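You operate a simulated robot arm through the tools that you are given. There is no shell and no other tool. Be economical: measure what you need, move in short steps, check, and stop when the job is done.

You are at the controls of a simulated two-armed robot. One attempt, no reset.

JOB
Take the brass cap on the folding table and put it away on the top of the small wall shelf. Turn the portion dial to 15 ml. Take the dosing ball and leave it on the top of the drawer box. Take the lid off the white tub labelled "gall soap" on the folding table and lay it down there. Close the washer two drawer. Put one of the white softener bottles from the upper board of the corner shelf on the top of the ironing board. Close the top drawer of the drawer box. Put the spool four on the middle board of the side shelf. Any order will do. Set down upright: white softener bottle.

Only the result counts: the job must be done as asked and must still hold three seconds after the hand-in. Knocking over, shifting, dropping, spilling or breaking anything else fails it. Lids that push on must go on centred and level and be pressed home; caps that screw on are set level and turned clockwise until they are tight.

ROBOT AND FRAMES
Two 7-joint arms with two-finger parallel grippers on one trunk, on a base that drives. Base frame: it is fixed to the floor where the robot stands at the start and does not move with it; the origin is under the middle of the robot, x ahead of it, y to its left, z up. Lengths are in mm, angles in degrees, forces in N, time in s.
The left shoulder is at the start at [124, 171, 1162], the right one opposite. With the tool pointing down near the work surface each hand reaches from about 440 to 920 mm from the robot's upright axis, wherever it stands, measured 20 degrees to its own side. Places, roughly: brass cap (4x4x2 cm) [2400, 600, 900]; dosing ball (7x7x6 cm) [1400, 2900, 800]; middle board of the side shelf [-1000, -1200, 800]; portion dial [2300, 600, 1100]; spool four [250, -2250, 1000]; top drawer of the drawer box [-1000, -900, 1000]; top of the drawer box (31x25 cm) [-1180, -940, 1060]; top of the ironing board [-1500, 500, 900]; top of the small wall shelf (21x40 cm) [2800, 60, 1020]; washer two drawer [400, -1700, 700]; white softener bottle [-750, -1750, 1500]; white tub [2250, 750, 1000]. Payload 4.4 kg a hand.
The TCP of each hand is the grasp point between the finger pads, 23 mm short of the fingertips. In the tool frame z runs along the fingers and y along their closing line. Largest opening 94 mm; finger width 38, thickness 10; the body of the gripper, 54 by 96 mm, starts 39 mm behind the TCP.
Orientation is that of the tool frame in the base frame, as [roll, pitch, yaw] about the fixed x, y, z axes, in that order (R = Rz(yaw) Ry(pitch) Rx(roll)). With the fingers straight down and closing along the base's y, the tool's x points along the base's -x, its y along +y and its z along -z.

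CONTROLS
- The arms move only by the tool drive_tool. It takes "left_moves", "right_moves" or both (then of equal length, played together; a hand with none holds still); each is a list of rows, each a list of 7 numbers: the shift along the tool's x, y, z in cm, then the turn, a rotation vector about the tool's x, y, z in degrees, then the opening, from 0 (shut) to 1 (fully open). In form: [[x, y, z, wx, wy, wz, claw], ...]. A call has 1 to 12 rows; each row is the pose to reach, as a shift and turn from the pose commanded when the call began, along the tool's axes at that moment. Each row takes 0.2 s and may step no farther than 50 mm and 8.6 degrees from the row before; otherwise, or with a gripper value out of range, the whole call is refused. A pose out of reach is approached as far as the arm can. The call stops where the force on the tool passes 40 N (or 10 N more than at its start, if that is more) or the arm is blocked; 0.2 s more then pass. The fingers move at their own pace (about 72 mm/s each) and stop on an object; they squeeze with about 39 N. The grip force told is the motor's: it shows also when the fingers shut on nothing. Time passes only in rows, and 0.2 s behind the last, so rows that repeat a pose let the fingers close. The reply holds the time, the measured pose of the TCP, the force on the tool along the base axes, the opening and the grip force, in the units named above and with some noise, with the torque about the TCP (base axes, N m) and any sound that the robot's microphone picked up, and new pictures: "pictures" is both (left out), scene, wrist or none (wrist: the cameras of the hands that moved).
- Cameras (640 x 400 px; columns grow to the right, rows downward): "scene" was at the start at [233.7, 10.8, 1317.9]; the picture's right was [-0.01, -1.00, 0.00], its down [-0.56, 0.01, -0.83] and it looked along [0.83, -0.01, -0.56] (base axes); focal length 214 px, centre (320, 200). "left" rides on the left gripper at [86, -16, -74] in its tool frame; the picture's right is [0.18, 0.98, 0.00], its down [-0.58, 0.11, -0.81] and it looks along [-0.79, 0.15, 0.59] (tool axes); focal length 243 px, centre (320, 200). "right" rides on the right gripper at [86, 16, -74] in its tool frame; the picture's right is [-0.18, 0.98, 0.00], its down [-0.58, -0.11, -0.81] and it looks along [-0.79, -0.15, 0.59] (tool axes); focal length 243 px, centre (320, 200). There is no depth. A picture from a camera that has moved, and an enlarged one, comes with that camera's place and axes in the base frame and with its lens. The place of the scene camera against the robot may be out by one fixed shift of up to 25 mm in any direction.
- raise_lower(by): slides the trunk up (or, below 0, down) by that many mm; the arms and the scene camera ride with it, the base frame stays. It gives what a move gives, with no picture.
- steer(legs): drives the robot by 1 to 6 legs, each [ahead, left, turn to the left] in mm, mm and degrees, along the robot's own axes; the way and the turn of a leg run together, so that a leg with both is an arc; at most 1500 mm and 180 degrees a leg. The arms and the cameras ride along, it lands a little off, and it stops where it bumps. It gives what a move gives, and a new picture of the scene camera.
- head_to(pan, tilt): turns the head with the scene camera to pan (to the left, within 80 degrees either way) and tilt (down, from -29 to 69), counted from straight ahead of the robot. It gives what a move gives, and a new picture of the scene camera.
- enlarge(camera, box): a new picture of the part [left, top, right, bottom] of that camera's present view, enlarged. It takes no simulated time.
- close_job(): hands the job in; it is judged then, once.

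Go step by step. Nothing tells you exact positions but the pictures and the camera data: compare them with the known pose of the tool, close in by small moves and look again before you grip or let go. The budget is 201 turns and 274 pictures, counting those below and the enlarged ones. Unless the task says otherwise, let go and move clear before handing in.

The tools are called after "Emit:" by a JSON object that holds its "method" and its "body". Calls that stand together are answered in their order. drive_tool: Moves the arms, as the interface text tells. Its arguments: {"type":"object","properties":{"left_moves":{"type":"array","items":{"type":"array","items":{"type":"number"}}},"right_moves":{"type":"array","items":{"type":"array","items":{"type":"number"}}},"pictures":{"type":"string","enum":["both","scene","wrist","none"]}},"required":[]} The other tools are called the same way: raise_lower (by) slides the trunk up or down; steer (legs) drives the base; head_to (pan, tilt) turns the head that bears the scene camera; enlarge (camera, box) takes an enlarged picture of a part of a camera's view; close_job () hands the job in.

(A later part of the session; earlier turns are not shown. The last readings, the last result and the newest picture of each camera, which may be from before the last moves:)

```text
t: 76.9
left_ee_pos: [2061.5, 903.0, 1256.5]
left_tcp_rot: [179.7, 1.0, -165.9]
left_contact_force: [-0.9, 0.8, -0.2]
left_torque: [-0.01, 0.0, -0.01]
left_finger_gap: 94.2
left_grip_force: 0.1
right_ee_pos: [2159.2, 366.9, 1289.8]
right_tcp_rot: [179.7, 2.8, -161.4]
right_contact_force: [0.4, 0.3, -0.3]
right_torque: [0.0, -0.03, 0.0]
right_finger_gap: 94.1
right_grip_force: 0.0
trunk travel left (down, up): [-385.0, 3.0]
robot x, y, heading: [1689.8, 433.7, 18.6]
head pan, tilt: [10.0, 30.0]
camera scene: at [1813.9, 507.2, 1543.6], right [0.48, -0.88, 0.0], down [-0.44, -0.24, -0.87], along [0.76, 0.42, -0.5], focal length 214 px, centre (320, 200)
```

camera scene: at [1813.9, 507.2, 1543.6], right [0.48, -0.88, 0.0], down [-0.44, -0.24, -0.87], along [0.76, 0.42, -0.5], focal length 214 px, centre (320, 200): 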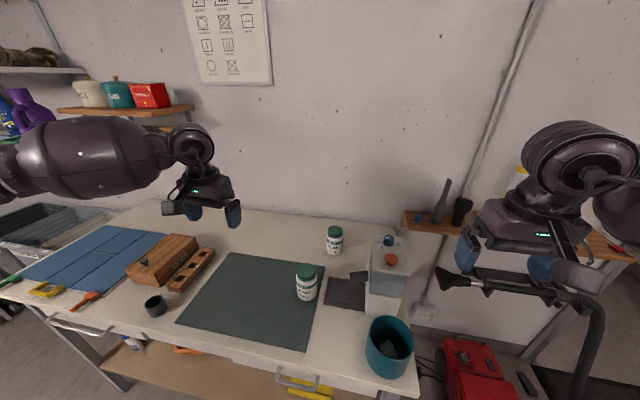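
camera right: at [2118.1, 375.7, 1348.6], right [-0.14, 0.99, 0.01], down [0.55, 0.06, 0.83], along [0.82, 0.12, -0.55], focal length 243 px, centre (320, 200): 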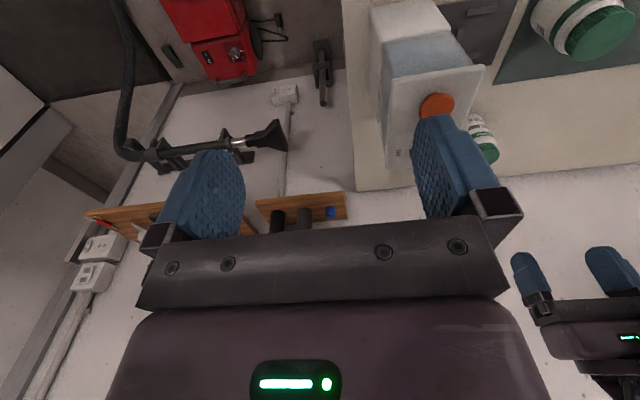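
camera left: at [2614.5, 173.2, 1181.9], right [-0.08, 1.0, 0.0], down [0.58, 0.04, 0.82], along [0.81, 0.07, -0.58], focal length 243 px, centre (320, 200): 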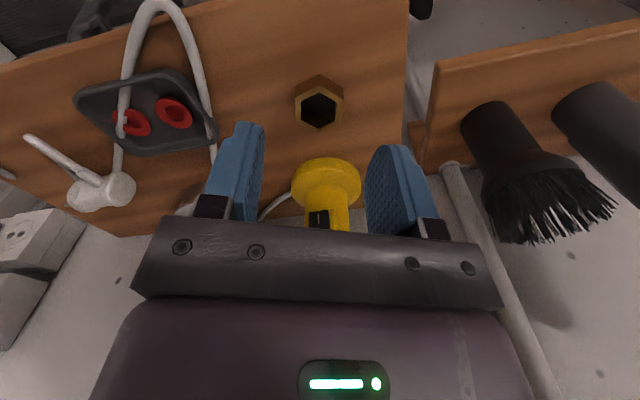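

The cap is done. Next, re-set the dial with the right hand: straighten it and go above the dial.

Emit:
{"method": "drive_tool", "body": {"right_moves": [[0, 0, 0, 0, 2.8, 0, 1]], "pictures": "none"}}

Emit:
{"method": "drive_tool", "body": {"right_moves": [[-4, 2, 1, 0, 0, 0, 1], [-8, 4, 2, 0, 0, 0, 1], [-12, 6, 3, 0, 0, 0, 1], [-16, 8, 4, 0, 0, 0, 0.8], [-20, 10, 6, 0, 0, 0, 0.7], [-22, 11.4, 9, 0, 0, 0, 0.6]], "pictures": "wrist"}}

Emit:
{"method": "enlarge", "body": {"camera": "right", "box": [220, 60, 460, 210]}}

```text
t: 77.3
left_ee_pos: [2061.4, 901.8, 1257.4]
left_tcp_rot: [179.5, 1.0, -165.9]
left_contact_force: [-0.1, 0.8, 0.0]
left_torque: [-0.01, 0.04, 0.01]
left_finger_gap: 93.9
left_grip_force: 0.1
right_ee_pos: [2161.0, 367.3, 1289.5]
right_tcp_rot: [179.7, -0.1, -161.3]
right_contact_force: [-0.5, 0.4, 0.5]
right_torque: [0.01, -0.05, 0.02]
right_finger_gap: 94.0
right_grip_force: 0.1
trunk travel left (down, up): [-385.0, 3.0]
robot x, y, heading: [1687.7, 434.3, 18.7]
head pan, tilt: [10.0, 30.0]
```

```text
t: 78.7
left_ee_pos: [2062.9, 902.3, 1257.1]
left_tcp_rot: [179.6, 1.0, -165.9]
left_contact_force: [-0.3, 0.0, -0.3]
left_torque: [0.0, -0.02, -0.01]
left_finger_gap: 94.3
left_grip_force: 0.0
right_ee_pos: [2332.2, 545.1, 1199.7]
right_tcp_rot: [179.7, 0.0, -161.3]
right_contact_force: [0.8, 0.5, 0.5]
right_torque: [-0.01, -0.02, 0.03]
right_finger_gap: 56.5
right_grip_force: 0.1
trunk travel left (down, up): [-385.0, 3.0]
robot x, y, heading: [1687.8, 431.4, 18.9]
head pan, tilt: [10.0, 30.0]
camera right: at [2245.3, 530.9, 1273.9], right [-0.14, 0.99, 0.01], down [0.59, 0.08, 0.81], along [0.8, 0.12, -0.59], focal length 243 px, centre (320, 200)
```

right: 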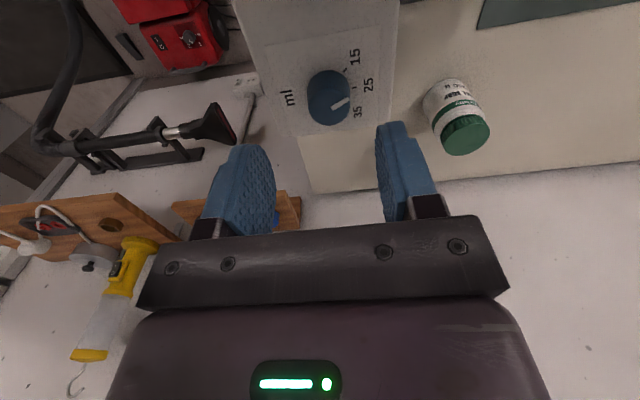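

```text
2.67 times, centred on (340, 135) of right
camera zoom: at [2245.3, 530.9, 1273.9], right [-0.14, 0.99, 0.01], down [0.59, 0.08, 0.81], along [0.8, 0.12, -0.59], focal length 647 px, centre (267, 373)
```

zoom: 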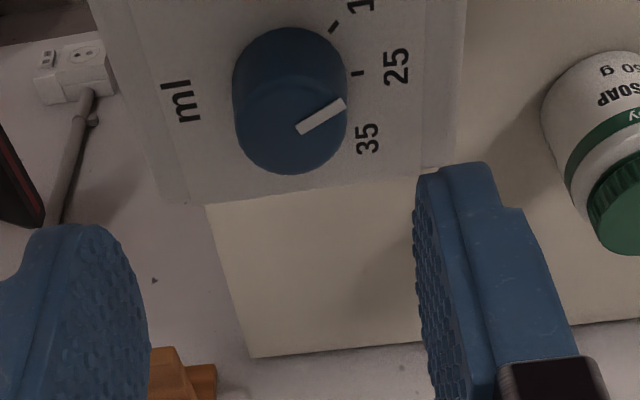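

The dial needs about +21.5° more. Descend, grip and turn.

Emit:
{"method": "drive_tool", "body": {"right_moves": [[-0.4, 0.43, 2, 0, 0, 0, 0.6], [-0.4, 0.43, 4, 0, 0, 0, 0.6], [-0.4, 0.43, 6.1, 0, 0, 0, 0.6], [-0.4, 0.43, 6.1, 0, 0, 0, 0.2], [-0.4, 0.43, 6.1, 0, 0, 0, 0.1], [-0.4, 0.43, 6.1, 0, 0, 0, 0.1], [-0.4, 0.43, 6.1, 0, 0, -8, 0.1], [-0.4, 0.43, 6.1, 0, 0, -16, 0.1], [-0.4, 0.43, 6.1, 0, 0, -21.5, 0.1], [-0.4, 0.43, 6.1, 0, 0, -21.5, 0.1]], "pictures": "wrist"}}

```text
t: 80.9
left_ee_pos: [2061.4, 901.6, 1257.6]
left_tcp_rot: [179.5, 1.0, -165.8]
left_contact_force: [-0.2, 0.3, -0.4]
left_torque: [0.02, 0.03, -0.01]
left_finger_gap: 94.1
left_grip_force: 0.0
right_ee_pos: [2335.1, 548.9, 1138.9]
right_tcp_rot: [179.7, 0.0, -139.9]
right_contact_force: [2.2, -13.1, -2.7]
right_torque: [-0.34, 0.33, -1.07]
right_finger_gap: 29.2
right_grip_force: 45.0
trunk travel left (down, up): [-385.0, 3.0]
robot x, y, heading: [1687.2, 429.8, 18.9]
head pan, tilt: [10.0, 30.0]
camera right: at [2259.2, 504.9, 1212.6], right [-0.49, 0.87, 0.01], down [0.52, 0.29, 0.81], along [0.7, 0.4, -0.59], focal length 243 px, centre (320, 200)
```

right: 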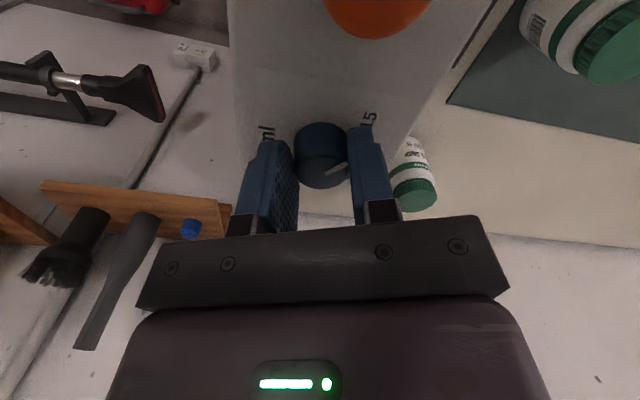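

Emit:
{"method": "drive_tool", "body": {"right_moves": [[0, 0, 0, 0, 0, 0, 0.5], [0, 0, 0, 0, 0, 0, 0.6], [0, 0, -3, 0, 0, 5, 0.6], [0, 0, -5, 0, 0, 13, 0.6], [1.5, 0, -6, 0, 0, 21.5, 0.8]], "pictures": "none"}}

Emit:
{"method": "enlarge", "body": {"camera": "right", "box": [260, 40, 420, 140]}}

```text
t: 82.1
left_ee_pos: [2059.8, 901.0, 1258.6]
left_tcp_rot: [179.4, 1.0, -165.9]
left_contact_force: [-0.9, -0.3, 0.6]
left_torque: [-0.01, -0.03, -0.01]
left_finger_gap: 94.2
left_grip_force: 0.1
right_ee_pos: [2323.1, 538.9, 1198.9]
right_tcp_rot: [179.7, 0.0, -161.5]
right_contact_force: [0.2, -0.6, -0.6]
right_torque: [-0.01, 0.0, -0.01]
right_finger_gap: 75.2
right_grip_force: 0.1
trunk travel left (down, up): [-385.0, 3.0]
robot x, y, heading: [1689.8, 433.2, 18.7]
head pan, tilt: [10.0, 30.0]
```

```text
4.00 times, centred on (340, 90) of right
camera zoom: at [2235.6, 527.4, 1272.1], right [-0.14, 0.99, 0.01], down [0.59, 0.08, 0.81], along [0.8, 0.11, -0.59], focal length 970 px, centre (240, 640)
```

zoom: 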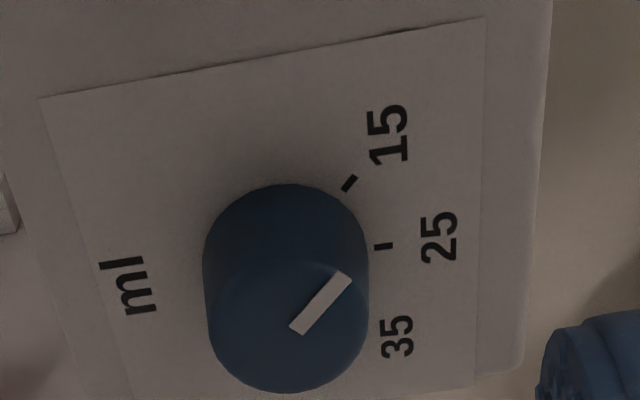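

The dial reads 15 now. I'll retract the right arm and reposition the base in front of the gall-soap tub, away from the dispenser.

Emit:
{"method": "drive_tool", "body": {"right_moves": [[4, -2, -2, 0, 0, 0, 1], [8, -4, -4, 0, 0, 0, 1], [12, -6, -6, 0, 0, 0, 1], [15, -8, -7, 0, 0, 0, 1]], "pictures": "none"}}

Emit:
{"method": "steer", "body": {"legs": [[0, 0, -14.5], [-40, 280, 0]]}}

Emit:
{"method": "head_to", "body": {"pan": 0, "tilt": 45}}

```text
t: 83.1
left_ee_pos: [2061.4, 900.6, 1257.6]
left_tcp_rot: [179.5, 1.0, -165.9]
left_contact_force: [0.2, 0.8, 0.7]
left_torque: [0.03, 0.0, 0.02]
left_finger_gap: 94.1
left_grip_force: 0.1
right_ee_pos: [2204.5, 417.3, 1270.9]
right_tcp_rot: [179.8, 0.0, -161.4]
right_contact_force: [-0.3, -1.0, 0.5]
right_torque: [-0.02, 0.02, 0.0]
right_finger_gap: 94.0
right_grip_force: 0.1
trunk travel left (down, up): [-385.0, 3.0]
robot x, y, heading: [1689.7, 432.8, 18.8]
head pan, tilt: [10.0, 30.0]
```

```text
t: 87.0
left_ee_pos: [2111.3, 1069.2, 1257.5]
left_tcp_rot: [179.7, 0.9, 179.0]
left_contact_force: [-0.2, 1.2, -0.2]
left_torque: [0.03, 0.01, 0.01]
left_finger_gap: 94.2
left_grip_force: 0.2
right_ee_pos: [2125.5, 564.8, 1269.7]
right_tcp_rot: [179.7, 0.0, -176.4]
right_contact_force: [-0.1, 0.4, 0.3]
right_torque: [0.01, 0.01, 0.03]
right_finger_gap: 94.1
right_grip_force: 0.0
trunk travel left (down, up): [-385.0, 3.0]
robot x, y, heading: [1630.4, 712.3, 3.7]
head pan, tilt: [10.0, 30.0]
camera scene: at [1766.9, 749.6, 1543.6], right [0.24, -0.97, 0.0], down [-0.49, -0.12, -0.87], along [0.84, 0.21, -0.5], focal length 214 px, centre (320, 200)
```

scene: 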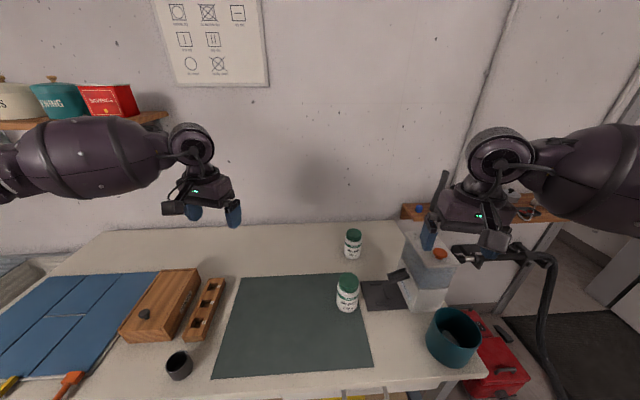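

```text
t: 87.8
left_ee_pos: [2112.2, 1068.8, 1256.5]
left_tcp_rot: [179.5, 1.0, 179.1]
left_contact_force: [0.2, 0.7, -0.3]
left_torque: [0.01, -0.05, 0.0]
left_finger_gap: 94.2
left_grip_force: 0.0
right_ee_pos: [2124.3, 565.2, 1269.0]
right_tcp_rot: [179.7, 0.0, -176.4]
right_contact_force: [-0.3, -0.2, 0.1]
right_torque: [-0.02, -0.04, 0.0]
right_finger_gap: 93.9
right_grip_force: 0.0
trunk travel left (down, up): [-385.0, 3.0]
robot x, y, heading: [1628.5, 715.5, 3.9]
head pan, tilt: [0.0, 45.0]
camera scene: at [1760.3, 733.2, 1521.1], right [0.07, -1.0, 0.0], down [-0.7, -0.05, -0.71], along [0.71, 0.05, -0.71], focal length 214 px, centre (320, 200)
```

scene: 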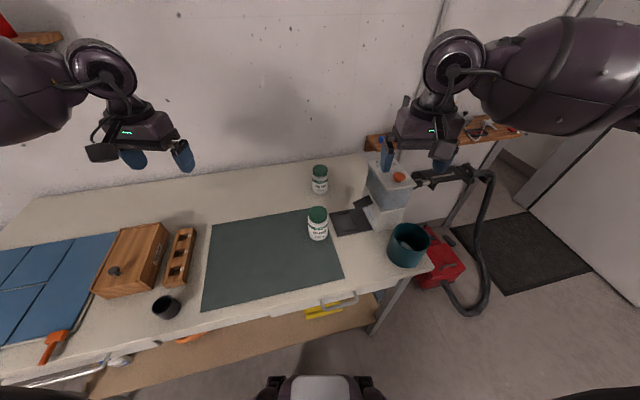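

Plan for the tub: the right hand holds the body low at a slant, and the left hand unscrews from above. I'll move closer and lower the trunk a bit.

Emit:
{"method": "steer", "body": {"legs": [[65, 0, 0]]}}

Emit:
{"method": "raise_lower", "body": {"by": -80}}

Emit:
{"method": "enlarge", "body": {"camera": "scene", "box": [240, 100, 432, 220]}}

```text
t: 88.8
left_ee_pos: [2159.2, 1073.7, 1254.9]
left_tcp_rot: [179.6, 0.8, 179.7]
left_contact_force: [0.7, 0.5, -0.6]
left_torque: [0.0, 0.03, 0.01]
left_finger_gap: 94.0
left_grip_force: 0.1
right_ee_pos: [2177.2, 569.7, 1267.7]
right_tcp_rot: [179.6, -0.2, -175.8]
right_contact_force: [1.6, -0.1, -0.4]
right_torque: [-0.01, 0.04, 0.01]
right_finger_gap: 94.0
right_grip_force: 0.0
trunk travel left (down, up): [-385.0, 3.0]
robot x, y, heading: [1676.3, 711.0, 4.5]
head pan, tilt: [0.0, 45.0]
camera scene: at [1811.9, 734.8, 1520.6], right [0.08, -1.0, 0.0], down [-0.71, -0.05, -0.7], along [0.7, 0.05, -0.71], focal length 214 px, centre (320, 200)
```

scene: 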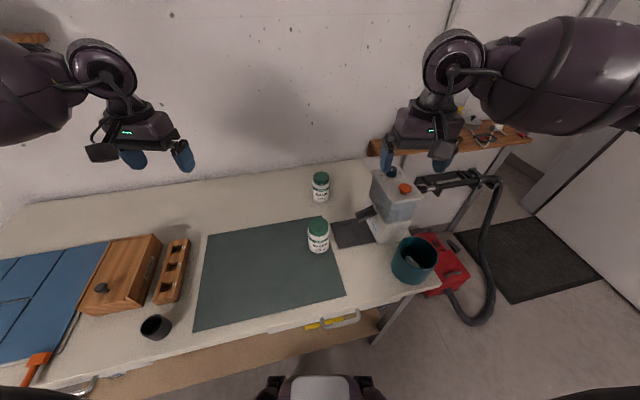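

```text
t: 90.0
left_ee_pos: [2156.0, 1074.3, 1177.9]
left_tcp_rot: [179.5, 1.1, 179.7]
left_contact_force: [0.8, 0.3, 0.7]
left_torque: [0.02, 0.0, 0.02]
left_finger_gap: 94.0
left_grip_force: 0.1
right_ee_pos: [2173.3, 569.8, 1190.1]
right_tcp_rot: [179.7, 0.1, -175.7]
right_contact_force: [0.1, -0.2, -0.7]
right_torque: [-0.02, 0.01, 0.0]
right_finger_gap: 94.2
right_grip_force: 0.1
trunk travel left (down, up): [-305.0, 83.0]
robot x, y, heading: [1674.7, 712.6, 4.3]
head pan, tilt: [0.0, 45.0]
```

```text
3.33 times, centred on (336, 160) of scene
camera zoom: at [1813.4, 735.2, 1441.0], right [0.08, -1.0, 0.0], down [-0.7, -0.05, -0.71], along [0.71, 0.05, -0.71], focal length 715 px, centre (267, 333)
```

zoom: 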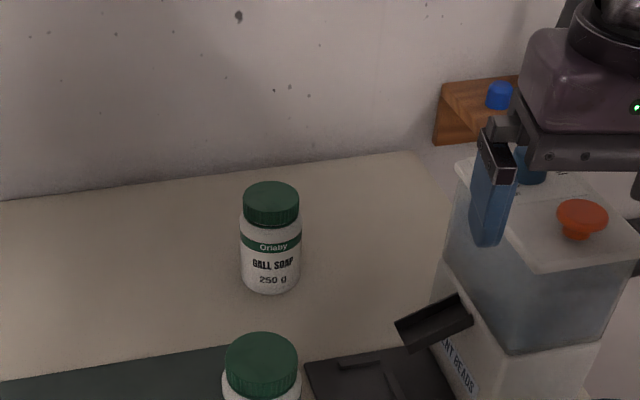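

I'll bring the left hand over the tub first, turning its wrist clockwise, and look.

Emit:
{"method": "drive_tool", "body": {"left_moves": [[-2.7, -3.05, 0, 0, 0, 7, 1], [-5.4, -6.1, 0, 0, 0, 14, 1], [-8.1, -9.2, 0, 0, 0, 21, 1], [-10.8, -12.2, 0, 0, 0, 28, 1], [-13.5, -15.3, 0, 0, 0, 35, 1], [-16.2, -18.3, 1, 0, 0, 42, 1], [-18.9, -21.4, 2, 0, 0, 49, 1], [-21.6, -24.4, 3, 0, 0, 56, 1], [-24.4, -27.4, 4, 0, 0, 60, 1], [-26.4, -28.6, 6, 0, 0, 65, 1]], "pictures": "both"}}

```text
t: 92.2
left_ee_pos: [2280.3, 821.7, 1141.9]
left_tcp_rot: [-172.4, 6.0, 130.8]
left_contact_force: [-0.2, -0.3, 1.3]
left_torque: [0.1, 0.0, -0.01]
left_finger_gap: 93.8
left_grip_force: 0.1
left hand out of reach, approached as far as the arm can: row 7, 8, 9, 10
right_ee_pos: [2174.0, 567.7, 1187.9]
right_tcp_rot: [179.6, -0.3, -176.0]
right_contact_force: [0.7, -1.1, 0.1]
right_torque: [0.01, 0.03, 0.0]
right_finger_gap: 93.9
right_grip_force: 0.0
trunk travel left (down, up): [-305.0, 83.0]
robot x, y, heading: [1676.6, 711.7, 4.1]
head pan, tilt: [0.0, 45.0]
camera scene: at [1815.4, 732.2, 1440.3], right [0.08, -1.0, 0.0], down [-0.71, -0.05, -0.71], along [0.7, 0.05, -0.71], focal length 214 px, centre (320, 200)
camera left: at [2212.9, 889.4, 1206.7], right [0.63, 0.77, -0.15], down [0.49, -0.24, 0.84], along [0.61, -0.6, -0.52], focal length 243 px, centre (320, 200)
```

scene: 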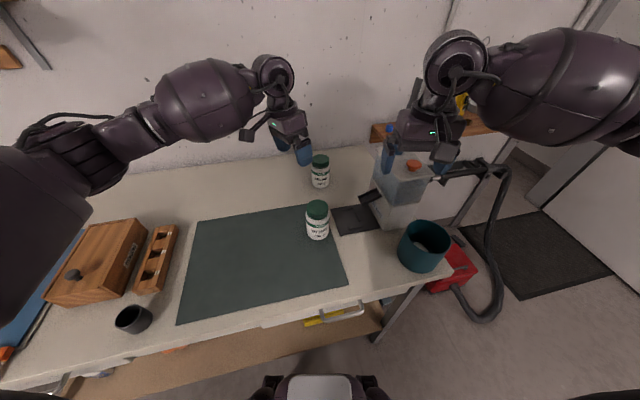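
left: 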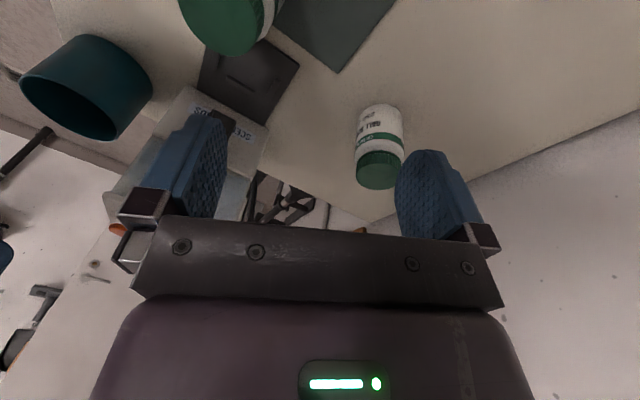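

The wrist runs out of range that way. New plan: grip the lid from above with the left hand straight, lift the tub into free air closer in, hold the body with the right hand and unscrew there. First straighten the left hand.

Emit:
{"method": "drive_tool", "body": {"left_moves": [[0, 0, -0.5, -1.5, 0.35, -7.6, 1], [0, 0, -1, -3, 0.7, -15.2, 1], [0, 0, -1.5, -4.5, 1.05, -22.8, 1], [0, 0, -2, -6, 1.4, -30.4, 1], [0, 0, -2.5, -7.5, 1.8, -38, 1], [0, 0, -3, -9, 2.1, -45.6, 1], [0, 0, -3, -9.7, 2.3, -49.2, 1]], "pictures": "wrist"}}

```text
t: 93.8
left_ee_pos: [2279.3, 827.1, 1172.6]
left_tcp_rot: [-180.0, 0.2, 179.8]
left_contact_force: [1.2, -0.5, 0.5]
left_torque: [-0.03, -0.01, -0.01]
left_finger_gap: 93.6
left_grip_force: 0.1
right_ee_pos: [2174.6, 570.2, 1189.1]
right_tcp_rot: [179.8, -0.1, -175.9]
right_contact_force: [0.7, 0.2, -0.1]
right_torque: [-0.02, -0.01, 0.02]
right_finger_gap: 93.8
right_grip_force: 0.0
trunk travel left (down, up): [-305.0, 83.0]
robot x, y, heading: [1678.4, 711.9, 4.5]
head pan, tilt: [0.0, 45.0]
camera left: at [2192.0, 811.8, 1246.3], right [-0.18, 0.98, 0.0], down [0.58, 0.11, 0.81], along [0.79, 0.15, -0.59], focal length 243 px, centre (320, 200)
```

left: 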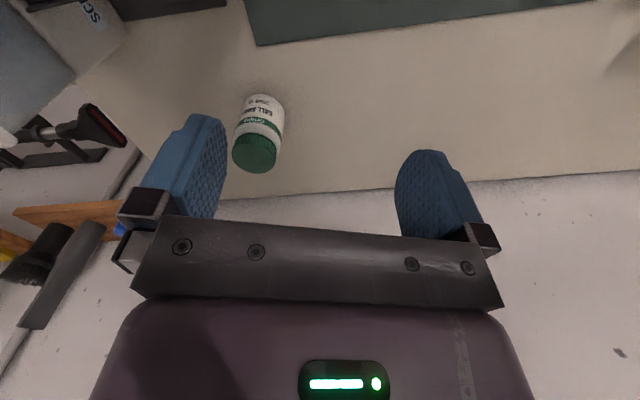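

Emit:
{"method": "drive_tool", "body": {"left_moves": [[-4, -1.5, 2, 0, 0, 0, 1], [-8, -3, 4, 0, 0, 0, 1], [-12, -4.5, 6, 0, 0, 0, 1], [-14.1, -5.2, 10, 0, 0, 0, 1]], "pictures": "wrist"}}

```text
t: 94.8
left_ee_pos: [2419.2, 771.6, 1071.2]
left_tcp_rot: [179.9, 0.2, 179.7]
left_contact_force: [0.2, -0.5, 0.7]
left_torque: [-0.03, 0.01, 0.01]
left_finger_gap: 94.1
left_grip_force: 0.0
right_ee_pos: [2174.7, 569.0, 1189.6]
right_tcp_rot: [179.7, -0.1, -175.8]
right_contact_force: [0.3, 1.0, 1.0]
right_torque: [0.0, -0.03, -0.02]
right_finger_gap: 94.2
right_grip_force: 0.0
trunk travel left (down, up): [-305.0, 83.0]
robot x, y, heading: [1678.3, 713.0, 4.5]
head pan, tilt: [0.0, 45.0]
camera left: at [2332.1, 757.1, 1144.6], right [-0.18, 0.98, 0.0], down [0.58, 0.11, 0.81], along [0.79, 0.15, -0.59], focal length 243 px, centre (320, 200)
```

left: 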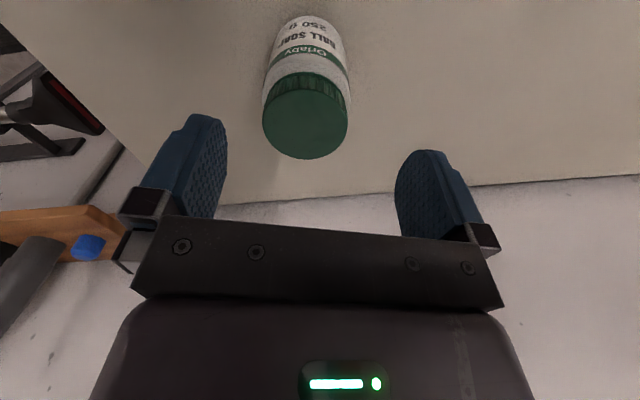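

Refined: lid top at about (2427, 767, 1012). I'll descend partway and check.

Emit:
{"method": "drive_tool", "body": {"left_moves": [[-0.4, -0.3, 1, 0, 0, 0, 1], [-0.8, -0.5, 3, 0, 0, 0, 1]], "pictures": "wrist"}}

```text
t: 95.3
left_ee_pos: [2424.9, 770.0, 1040.4]
left_tcp_rot: [-179.9, 0.3, 179.8]
left_contact_force: [0.0, 0.3, 0.3]
left_torque: [0.02, 0.03, 0.02]
left_finger_gap: 94.1
left_grip_force: 0.0
right_ee_pos: [2173.9, 571.7, 1189.9]
right_tcp_rot: [179.7, 0.1, -175.8]
right_contact_force: [0.2, 0.0, 0.2]
right_torque: [-0.03, 0.01, -0.02]
right_finger_gap: 94.0
right_grip_force: 0.1
trunk travel left (down, up): [-305.0, 83.0]
robot x, y, heading: [1675.8, 711.1, 4.6]
head pan, tilt: [0.0, 45.0]
camera left: at [2338.6, 754.1, 1114.8], right [-0.18, 0.98, 0.0], down [0.58, 0.11, 0.81], along [0.79, 0.15, -0.59], focal length 243 px, centre (320, 200)
```

left: 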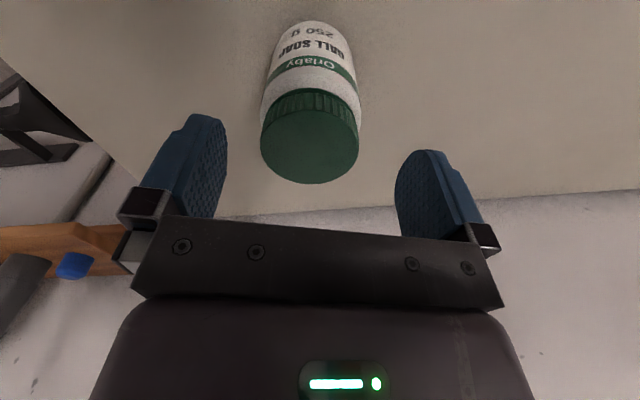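

Emit:
{"method": "drive_tool", "body": {"left_moves": [[-0.9, -0.35, 1, 0, 0, 0, 1], [-0.9, -0.35, 3.3, 0, 0, 0, 1]], "pictures": "both"}}

Emit:
{"method": "enlarge", "body": {"camera": "scene", "box": [256, 130, 384, 210]}}

```text
t: 96.0
left_ee_pos: [2421.1, 774.2, 1012.7]
left_tcp_rot: [179.8, 0.1, 179.8]
left_contact_force: [0.4, -0.7, 0.1]
left_torque: [-0.01, 0.0, -0.04]
left_finger_gap: 94.2
left_grip_force: 0.2
left hand out of reach, approached as far as the arm can: row 1, 2
right_ee_pos: [2173.8, 570.2, 1189.9]
right_tcp_rot: [179.6, -0.2, -175.8]
right_contact_force: [0.6, 0.8, 0.2]
right_torque: [0.06, 0.0, -0.01]
right_finger_gap: 93.9
right_grip_force: 0.0
trunk travel left (down, up): [-305.0, 83.0]
robot x, y, heading: [1674.5, 713.7, 4.4]
head pan, tilt: [0.0, 45.0]
camera scene: at [1814.0, 733.9, 1440.7], right [0.08, -1.0, 0.0], down [-0.71, -0.05, -0.71], along [0.7, 0.05, -0.71], focal length 214 px, centre (320, 200)
camera left: at [2335.1, 758.9, 1086.3], right [-0.18, 0.98, 0.0], down [0.58, 0.11, 0.81], along [0.79, 0.15, -0.59], focal length 243 px, centre (320, 200)
```

scene: 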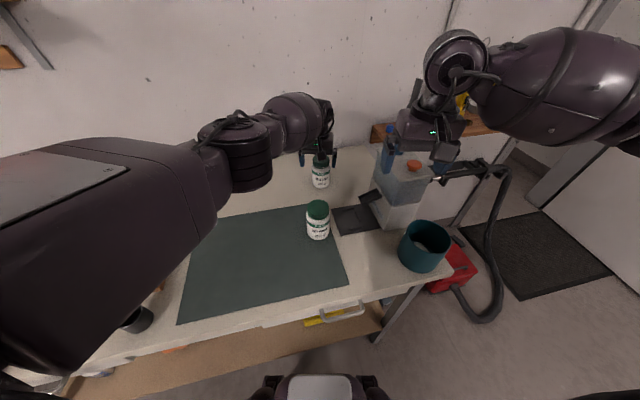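
left: 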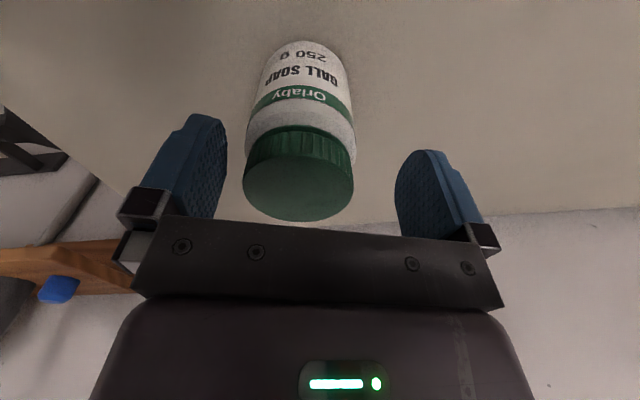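

```text
5.00 times, centred on (320, 170) of scene
camera zoom: at [1814.0, 733.9, 1440.7], right [0.08, -1.0, 0.0], down [-0.71, -0.05, -0.71], along [0.7, 0.05, -0.71], focal length 1072 px, centre (320, 350)
```

zoom: 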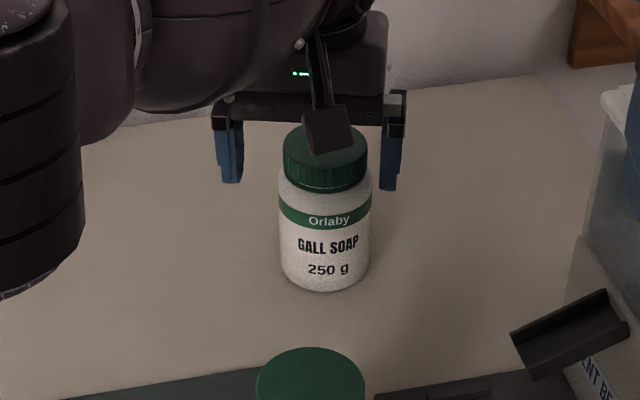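

The arm is at its reach limit again; lifting a little and lowering the trunk to gain reach.

Emit:
{"method": "drive_tool", "body": {"left_moves": [[0, 0, -3, 0, 0, 0, 1], [0, 0, -7, 0, 0, 0, 1]], "pictures": "none"}}

Emit:
{"method": "raise_lower", "body": {"by": -60}}

Emit:
{"method": "drive_tool", "body": {"left_moves": [[-0.5, -0.4, 0.5, 0, 0, 0, 1], [-1.0, -0.8, 1.0, 0, 0, 0, 1], [-1.0, -0.8, 1.8, 0, 0, 0, 1]], "pictures": "wrist"}}

```text
t: 96.5
left_ee_pos: [2422.3, 774.5, 1084.0]
left_tcp_rot: [179.9, 0.1, 179.7]
left_contact_force: [0.1, -0.2, 0.1]
left_torque: [-0.02, -0.01, -0.02]
left_finger_gap: 94.0
left_grip_force: 0.0
right_ee_pos: [2172.7, 569.4, 1190.3]
right_tcp_rot: [179.7, -0.1, -175.8]
right_contact_force: [-0.3, 0.1, -0.1]
right_torque: [-0.03, -0.01, -0.04]
right_finger_gap: 94.0
right_grip_force: 0.1
trunk travel left (down, up): [-305.0, 83.0]
robot x, y, heading: [1679.9, 710.3, 3.9]
head pan, tilt: [0.0, 45.0]
```

```text
t: 97.5
left_ee_pos: [2421.9, 773.8, 1025.7]
left_tcp_rot: [180.0, 0.3, 179.8]
left_contact_force: [-0.5, -0.2, -0.1]
left_torque: [0.0, -0.05, -0.01]
left_finger_gap: 93.7
left_grip_force: 0.0
right_ee_pos: [2173.5, 569.6, 1129.3]
right_tcp_rot: [179.6, 0.1, -175.9]
right_contact_force: [-0.3, 0.6, 0.4]
right_torque: [0.0, -0.02, -0.01]
right_finger_gap: 93.6
right_grip_force: 0.0
trunk travel left (down, up): [-245.0, 143.0]
robot x, y, heading: [1677.8, 712.2, 4.4]
head pan, tilt: [0.0, 45.0]
```

```text
t: 98.3
left_ee_pos: [2431.9, 766.0, 1004.5]
left_tcp_rot: [-179.9, 0.1, 179.9]
left_contact_force: [-0.1, 0.6, 0.0]
left_torque: [0.02, 0.0, -0.01]
left_finger_gap: 93.9
left_grip_force: 0.0
right_ee_pos: [2174.0, 570.4, 1130.3]
right_tcp_rot: [179.7, -0.1, -175.7]
right_contact_force: [-0.2, 0.5, -0.1]
right_torque: [0.03, 0.0, 0.01]
right_finger_gap: 93.9
right_grip_force: 0.0
trunk travel left (down, up): [-245.0, 143.0]
robot x, y, heading: [1678.1, 708.5, 4.5]
head pan, tilt: [0.0, 45.0]
camera left: at [2344.5, 750.6, 1079.2], right [-0.18, 0.98, 0.0], down [0.58, 0.11, 0.81], along [0.79, 0.15, -0.59], focal length 243 px, centre (320, 200)
```

left: 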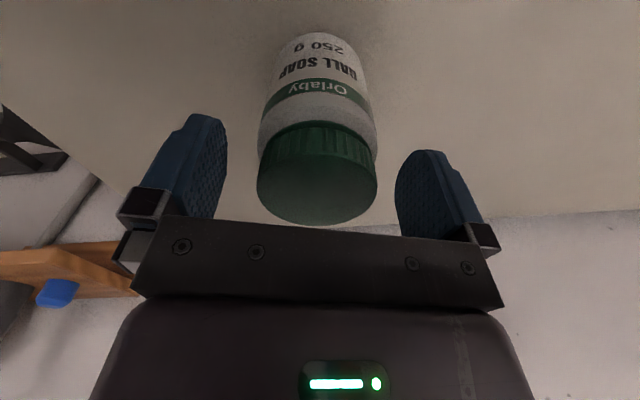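

Aligned on the lid. I'll grip it and try a gentle counterclockwise twist, watching whether the label turns too.

Emit:
{"method": "drive_tool", "body": {"left_moves": [[0, 0, 0, 0, 0, 0, 0.7], [0, 0, 0, 0, 0, 0, 0.5], [0, 0, 0, 0, 0, 0, 0.5], [0, 0, 0, 0, 0, 0, 0.5], [0, 0, 0.2, 0, 0, -8, 0.5], [0, 0, 0.2, 0, 0, -16, 0.5], [0, 0, 0.2, 0, 0, -24, 0.5]], "pictures": "wrist"}}

```text
t: 100.0
left_ee_pos: [2430.8, 767.9, 1008.1]
left_tcp_rot: [-179.8, 0.5, -156.0]
left_contact_force: [0.3, 7.4, 32.7]
left_torque: [0.84, 0.25, -0.31]
left_finger_gap: 56.2
left_grip_force: 39.0
right_ee_pos: [2170.6, 570.6, 1131.7]
right_tcp_rot: [179.7, 0.1, -175.7]
right_contact_force: [-0.3, 0.0, -0.5]
right_torque: [0.01, 0.02, -0.02]
right_finger_gap: 93.8
right_grip_force: 0.1
trunk travel left (down, up): [-245.0, 143.0]
robot x, y, heading: [1680.0, 714.7, 4.4]
head pan, tilt: [0.0, 45.0]
camera left: at [2357.5, 717.8, 1081.3], right [-0.57, 0.82, 0.0], down [0.48, 0.34, 0.81], along [0.67, 0.46, -0.59], focal length 243 px, centre (320, 200)
```

left: 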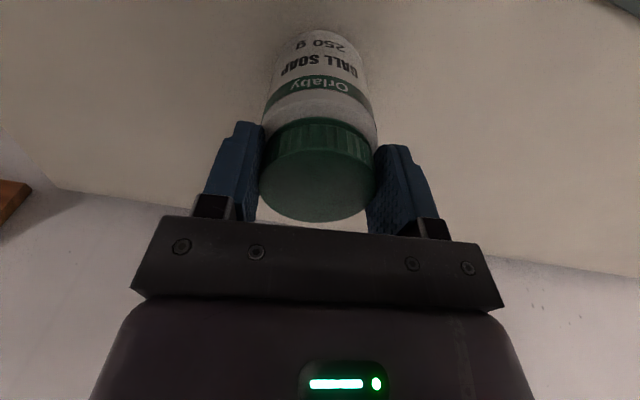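

The whole tub turns, so it needs holding. I'll lift the tub by its lid gently.

Emit:
{"method": "drive_tool", "body": {"left_moves": [[0, 0, -0.5, 0, 0, 0, 0.5], [0, 0, -1.5, 0, 0, 0, 0.5], [0, 0, -2.5, 0, 0, 0, 0.5], [0, 0, -4, 0, 0, 0, 0.5]], "pictures": "both"}}

```text
t: 101.0
left_ee_pos: [2430.8, 767.2, 1042.4]
left_tcp_rot: [180.0, 0.0, -156.2]
left_contact_force: [-0.3, 0.2, -3.6]
left_torque: [-0.02, 0.01, 0.01]
left_finger_gap: 56.3
left_grip_force: 39.1
right_ee_pos: [2174.4, 569.8, 1128.9]
right_tcp_rot: [179.6, -0.1, -175.8]
right_contact_force: [-0.5, -0.7, 0.1]
right_torque: [-0.02, -0.03, -0.01]
right_finger_gap: 94.3
right_grip_force: 0.1
trunk travel left (down, up): [-245.0, 143.0]
robot x, y, heading: [1676.3, 716.1, 4.2]
head pan, tilt: [0.0, 45.0]
camera scene: at [1843.6, 737.3, 1377.5], right [0.08, -1.0, 0.0], down [-0.71, -0.05, -0.71], along [0.7, 0.05, -0.71], focal length 214 px, centre (320, 200)
camera left: at [2359.0, 717.1, 1117.0], right [-0.56, 0.83, 0.0], down [0.49, 0.33, 0.81], along [0.67, 0.46, -0.59], focal length 243 px, centre (320, 200)
```

scene: 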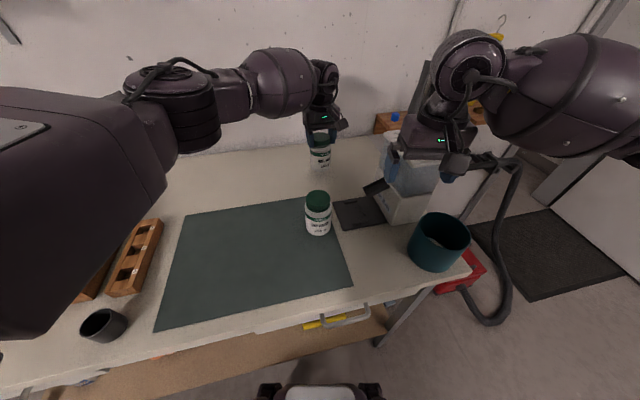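
left: 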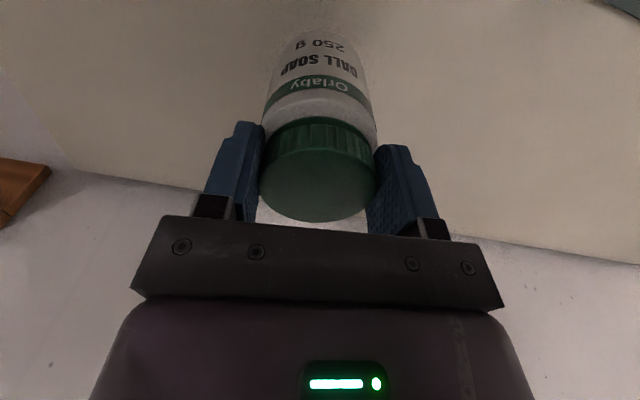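

The tub hangs from the lid. I'll raise the trunk, bring the tub nearer, and prepare the left wrist (turned clockwise) and right hand (pitched forward).

Emit:
{"method": "raise_lower", "body": {"by": 140}}

Emit:
{"method": "drive_tool", "body": {"left_moves": [[1.4, 0.8, -1, 0, 0, 7, 0.5], [2.8, 1.6, -2, 0, 0, 14, 0.5], [4.2, 2.4, -3, 0, 0, 21, 0.5], [5.6, 3.2, -4, 0, 0, 28, 0.5], [7, 4, -5, 0, 0, 35, 0.5], [8.4, 4.8, -6, 0, 0, 42, 0.5], [9.4, 5.5, -6.8, 0, 0, 49, 0.5], [9.4, 5.5, -6.8, 0, 0, 54, 0.5]], "right_moves": [[0.5, 0, -0.5, 0, -8, 0, 1], [1, 0, -1, 0, -16, 0, 1], [1.5, 0, -1.5, 0, -24, 0, 1], [2, 0, -2, 0, -32, 0, 1], [2.5, 0, -2.5, 0, -40, 0, 1], [3, 0, -3, 0, -48, 0, 1], [3.5, 0, -3.5, 0, -56, 0, 1], [4, 0, -4, 0, -64, 0, 1]], "pictures": "both"}}

```text
t: 102.6
left_ee_pos: [2431.7, 767.2, 1197.4]
left_tcp_rot: [-179.7, 1.1, -156.2]
left_contact_force: [-0.2, 0.4, -3.4]
left_torque: [-0.01, 0.0, 0.01]
left_finger_gap: 56.3
left_grip_force: 39.2
right_ee_pos: [2174.3, 569.4, 1268.7]
right_tcp_rot: [179.7, -0.2, -175.8]
right_contact_force: [0.4, 0.0, -0.1]
right_torque: [0.0, 0.02, 0.0]
right_finger_gap: 93.9
right_grip_force: 0.0
trunk travel left (down, up): [-385.0, 3.0]
robot x, y, heading: [1672.0, 712.2, 4.6]
head pan, tilt: [0.0, 45.0]
```

```text
t: 104.4
left_ee_pos: [2321.9, 775.5, 1263.1]
left_tcp_rot: [179.3, 0.9, 149.6]
left_contact_force: [-0.4, -1.8, -3.1]
left_torque: [-0.01, 0.01, -0.02]
left_finger_gap: 56.0
left_grip_force: 38.7
right_ee_pos: [2177.7, 576.5, 1309.6]
right_tcp_rot: [179.1, 64.0, -176.7]
right_contact_force: [-0.4, -0.5, -0.6]
right_torque: [0.03, -0.01, 0.04]
right_finger_gap: 93.8
right_grip_force: 0.1
right hand out of reach, approached as far as the arm can: row 6, 7, 8
trunk travel left (down, up): [-385.0, 3.0]
robot x, y, heading: [1675.9, 712.8, 4.3]
head pan, tilt: [0.0, 45.0]
camera scene: at [1809.0, 732.1, 1521.0], right [0.08, -1.0, 0.0], down [-0.71, -0.05, -0.71], along [0.7, 0.05, -0.71], focal length 214 px, centre (320, 200)
camera right: at [2071.2, 584.6, 1264.3], right [0.01, 0.98, 0.17], down [-0.46, -0.15, 0.88], along [0.89, -0.09, 0.45], focal length 243 px, centre (320, 200)
camera left: at [2237.2, 805.7, 1335.4], right [0.34, 0.94, 0.01], down [0.54, -0.2, 0.82], along [0.77, -0.27, -0.58], focal length 243 px, centre (320, 200)
```

scene: 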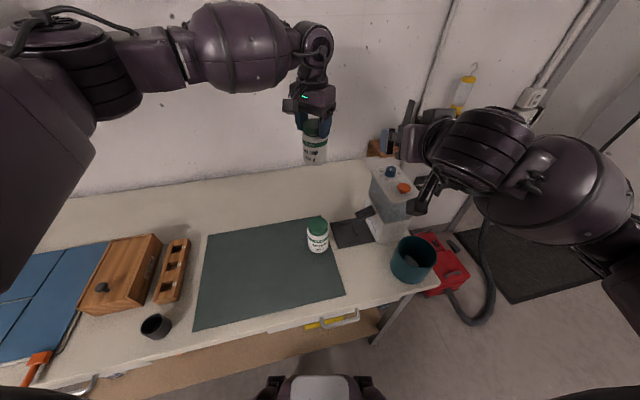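
right: 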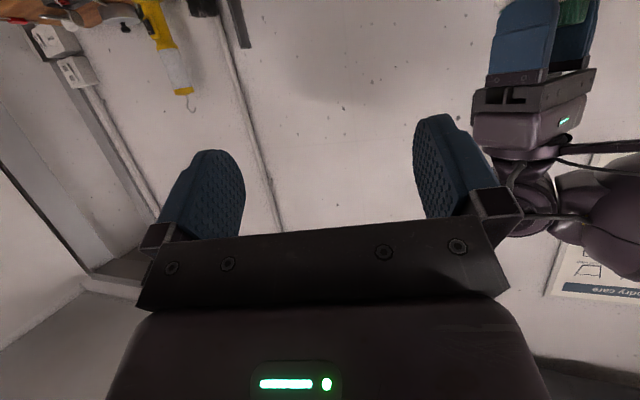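
left: 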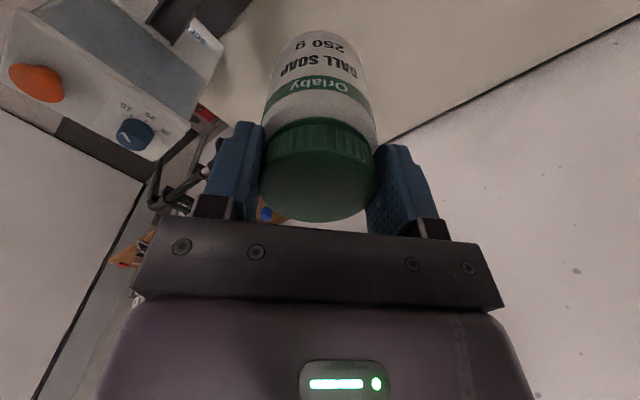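

Good. The right hand points forward, 26° down. I'll bring it to a pre-grasp pose behind the tub body.

Emit:
{"method": "drive_tool", "body": {"right_moves": [[0.9, 3.8, 1.4, 0, 0, 0, 1], [1.8, 7.6, 2.9, 0, 0, 0, 1], [2.7, 11.4, 4.4, 0, 0, 0, 1], [3.6, 15.2, 5.8, 0, 0, 0, 1], [4.5, 19, 7.3, 0, 0, 0, 1]], "pictures": "both"}}

```text
t: 105.6
left_ee_pos: [2322.6, 780.2, 1262.5]
left_tcp_rot: [179.3, 1.1, 149.8]
left_contact_force: [0.4, 0.1, -4.1]
left_torque: [0.01, 0.06, 0.03]
left_finger_gap: 56.0
left_grip_force: 38.2
right_ee_pos: [2210.0, 772.4, 1239.3]
right_tcp_rot: [179.5, 64.0, -176.4]
right_contact_force: [0.8, -0.2, 0.1]
right_torque: [0.01, 0.0, -0.02]
right_finger_gap: 94.0
right_grip_force: 0.0
trunk travel left (down, up): [-385.0, 3.0]
robot x, y, heading: [1678.6, 713.4, 4.3]
head pan, tilt: [0.0, 45.0]
camera scene: at [1808.1, 736.7, 1520.9], right [0.08, -1.0, 0.0], down [-0.71, -0.05, -0.71], along [0.7, 0.05, -0.71], focal length 214 px, centre (320, 200)
camera right: at [2104.2, 781.1, 1193.3], right [0.01, 0.99, 0.17], down [-0.46, -0.15, 0.88], along [0.89, -0.09, 0.45], focal length 243 px, centre (320, 200)
```

scene: 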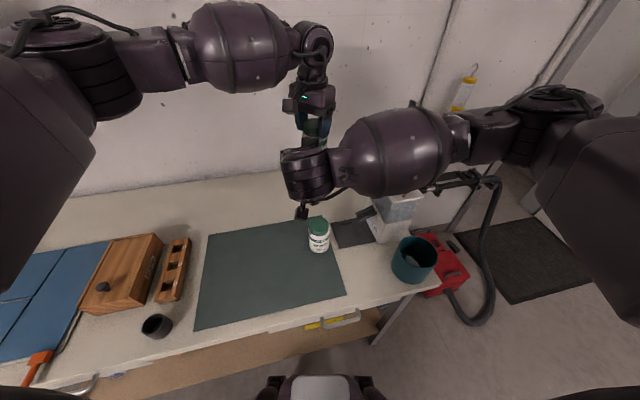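
right: 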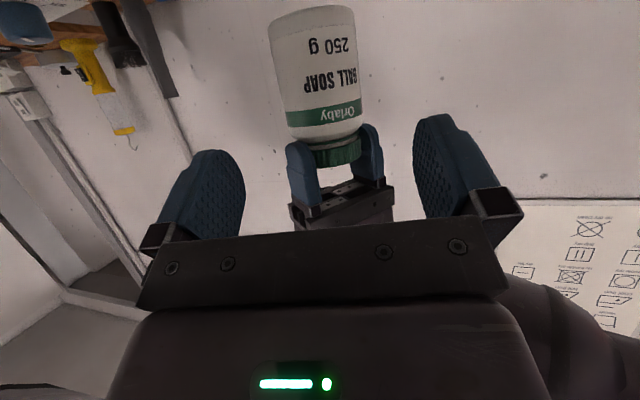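

The tub is centred between the right fingers. Advancing.

Emit:
{"method": "drive_tool", "body": {"right_moves": [[0, 0, 3.5, 0, 0, 0, 1], [0, 0, 7, 0, 0, 0, 1], [0, 0, 10.5, 0, 0, 0, 1]], "pictures": "both"}}

```text
t: 106.4
left_ee_pos: [2322.5, 778.5, 1262.5]
left_tcp_rot: [179.3, 1.0, 149.8]
left_contact_force: [0.2, 0.4, -3.1]
left_torque: [-0.02, 0.07, -0.02]
left_finger_gap: 55.8
left_grip_force: 38.8
right_ee_pos: [2303.4, 780.2, 1193.6]
right_tcp_rot: [179.3, 63.9, -176.4]
right_contact_force: [0.1, -0.4, -0.4]
right_torque: [-0.02, -0.02, -0.02]
right_finger_gap: 94.1
right_grip_force: 0.1
trunk travel left (down, up): [-385.0, 3.0]
robot x, y, heading: [1678.7, 709.3, 4.3]
head pan, tilt: [0.0, 45.0]
camera scene: at [1808.9, 735.4, 1520.9], right [0.08, -1.0, 0.0], down [-0.71, -0.05, -0.71], along [0.7, 0.05, -0.71], focal length 214 px, centre (320, 200)
camera right: at [2197.2, 788.6, 1146.6], right [0.01, 0.99, 0.17], down [-0.46, -0.15, 0.88], along [0.89, -0.09, 0.45], focal length 243 px, centre (320, 200)
```

scene: 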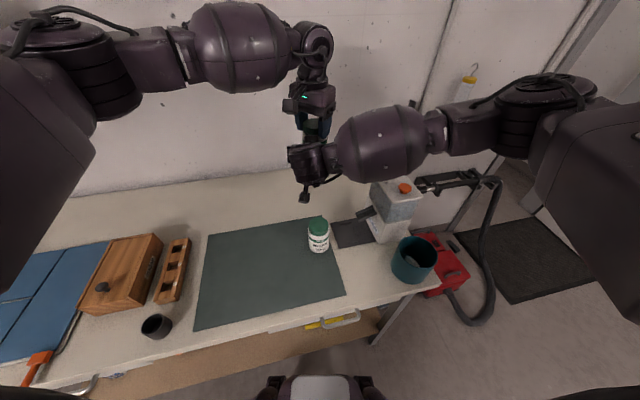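
right: 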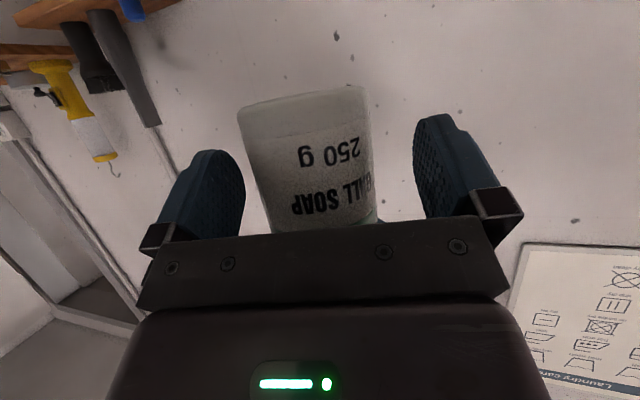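

Emit:
{"method": "drive_tool", "body": {"right_moves": [[0, -0.5, 0.3, 0, 0, 0, 0.85], [0, -0.5, 0.3, 0, 0, 0, 0.7], [0, -0.5, 0.3, 0, 0, 0, 0.5], [0, -0.5, 0.3, 0, 0, 0, 0.45], [0, -0.5, 0.3, 0, 0, 0, 0.45]], "pictures": "wrist"}}

```text
t: 107.6
left_ee_pos: [2321.1, 779.0, 1264.2]
left_tcp_rot: [179.3, 1.1, 149.8]
left_contact_force: [-2.3, -0.2, -1.1]
left_torque: [0.09, 0.07, -0.05]
left_finger_gap: 56.3
left_grip_force: 39.4
right_ee_pos: [2303.8, 773.5, 1191.7]
right_tcp_rot: [179.4, 63.9, -176.6]
right_contact_force: [2.1, 0.5, 0.2]
right_torque: [-0.08, 0.13, 0.02]
right_finger_gap: 64.9
right_grip_force: 38.4
trunk travel left (down, up): [-385.0, 3.0]
robot x, y, heading: [1676.0, 711.2, 4.0]
head pan, tilt: [0.0, 45.0]
camera right: at [2198.9, 782.4, 1145.8], right [0.01, 0.99, 0.17], down [-0.46, -0.15, 0.88], along [0.89, -0.09, 0.45], focal length 243 px, centre (320, 200)
```

right: 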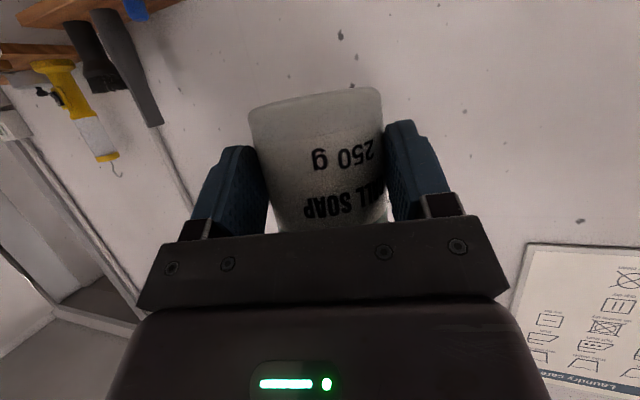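

Both hands hold. Now turn the lid counterclockwise with the left hand.

Emit:
{"method": "drive_tool", "body": {"left_moves": [[0, 0, 0, 0, 0, -8, 0.5], [0, 0, 0, 0, 0, -16, 0.5], [0, 0, 0, 0, 0, -24, 0.5], [0, 0, 0, 0, 0, -32, 0.5]], "pictures": "wrist"}}

```text
t: 108.6
left_ee_pos: [2320.1, 776.8, 1264.0]
left_tcp_rot: [-179.9, 1.2, -178.3]
left_contact_force: [-12.2, -18.2, 2.4]
left_torque: [-0.09, 0.32, -0.24]
left_finger_gap: 55.9
left_grip_force: 39.0
right_ee_pos: [2304.2, 775.2, 1191.3]
right_tcp_rot: [179.2, 63.8, -176.4]
right_contact_force: [11.8, 18.0, -2.6]
right_torque: [-1.21, 0.66, 0.47]
right_finger_gap: 64.7
right_grip_force: 39.2
trunk travel left (down, up): [-385.0, 3.0]
robot x, y, heading: [1676.2, 711.4, 4.3]
head pan, tilt: [0.0, 45.0]
camera left: at [2232.8, 758.3, 1336.2], right [-0.21, 0.98, -0.01], down [0.56, 0.13, 0.82], along [0.8, 0.17, -0.57], focal length 243 px, centre (320, 200)
```

left: 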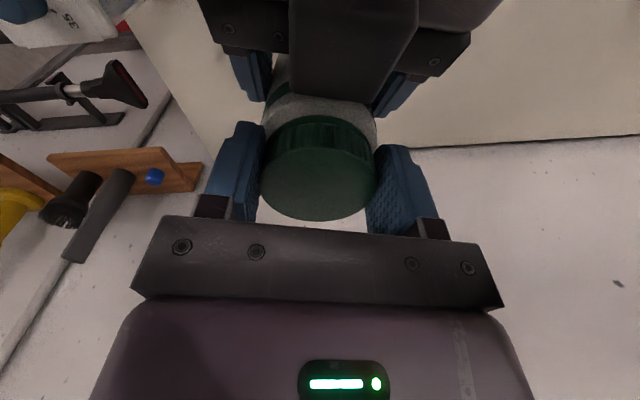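

Emit:
{"method": "drive_tool", "body": {"left_moves": [[0, 0, 0, 0, 0, -8, 0.5], [0, 0, 0, 0, 0, -16, 0.5], [0, 0, 0, 0, 0, -24, 0.5], [0, 0, 0, 0, 0, -32, 0.5], [0, 0, 0, 0, 0, -40, 0.5]], "pictures": "wrist"}}

Emit:
{"method": "enlarge", "body": {"camera": "right", "box": [160, 60, 480, 260]}}

```text
t: 109.8
left_ee_pos: [2321.3, 777.5, 1265.5]
left_tcp_rot: [-179.0, 1.0, -138.2]
left_contact_force: [2.9, -35.0, 8.8]
left_torque: [-1.14, 0.13, -0.31]
left_finger_gap: 56.0
left_grip_force: 39.7
right_ee_pos: [2304.0, 776.1, 1191.3]
right_tcp_rot: [179.2, 63.8, -176.2]
right_contact_force: [-3.3, 36.1, -7.5]
right_torque: [-1.48, -0.13, 0.96]
right_finger_gap: 65.3
right_grip_force: 38.6
trunk travel left (down, up): [-385.0, 3.0]
robot x, y, heading: [1674.4, 713.0, 4.3]
head pan, tilt: [0.0, 45.0]
camera left: at [2265.8, 707.6, 1337.3], right [-0.79, 0.61, -0.02], down [0.34, 0.47, 0.81], along [0.51, 0.64, -0.58], focal length 243 px, centre (320, 200)
```

left: 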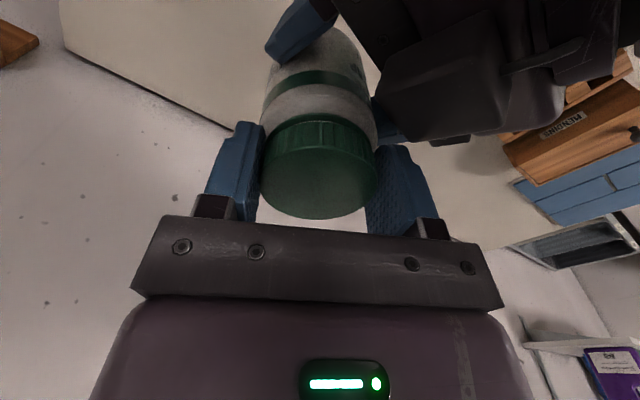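

```text
2.00 times, centred on (320, 160) of right
camera zoom: at [2196.8, 784.2, 1145.4], right [0.0, 0.99, 0.17], down [-0.46, -0.15, 0.88], along [0.89, -0.08, 0.45], focal length 485 px, centre (320, 280)
```

zoom: 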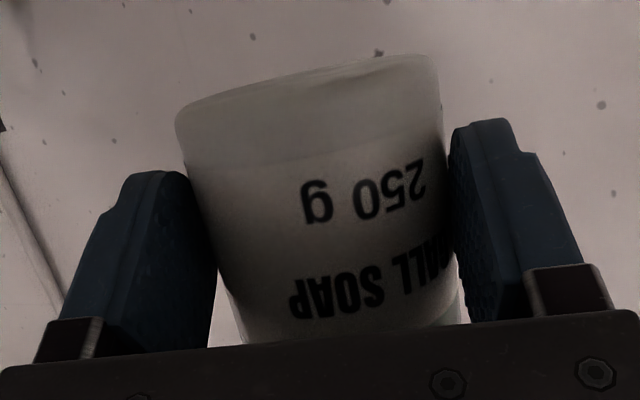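

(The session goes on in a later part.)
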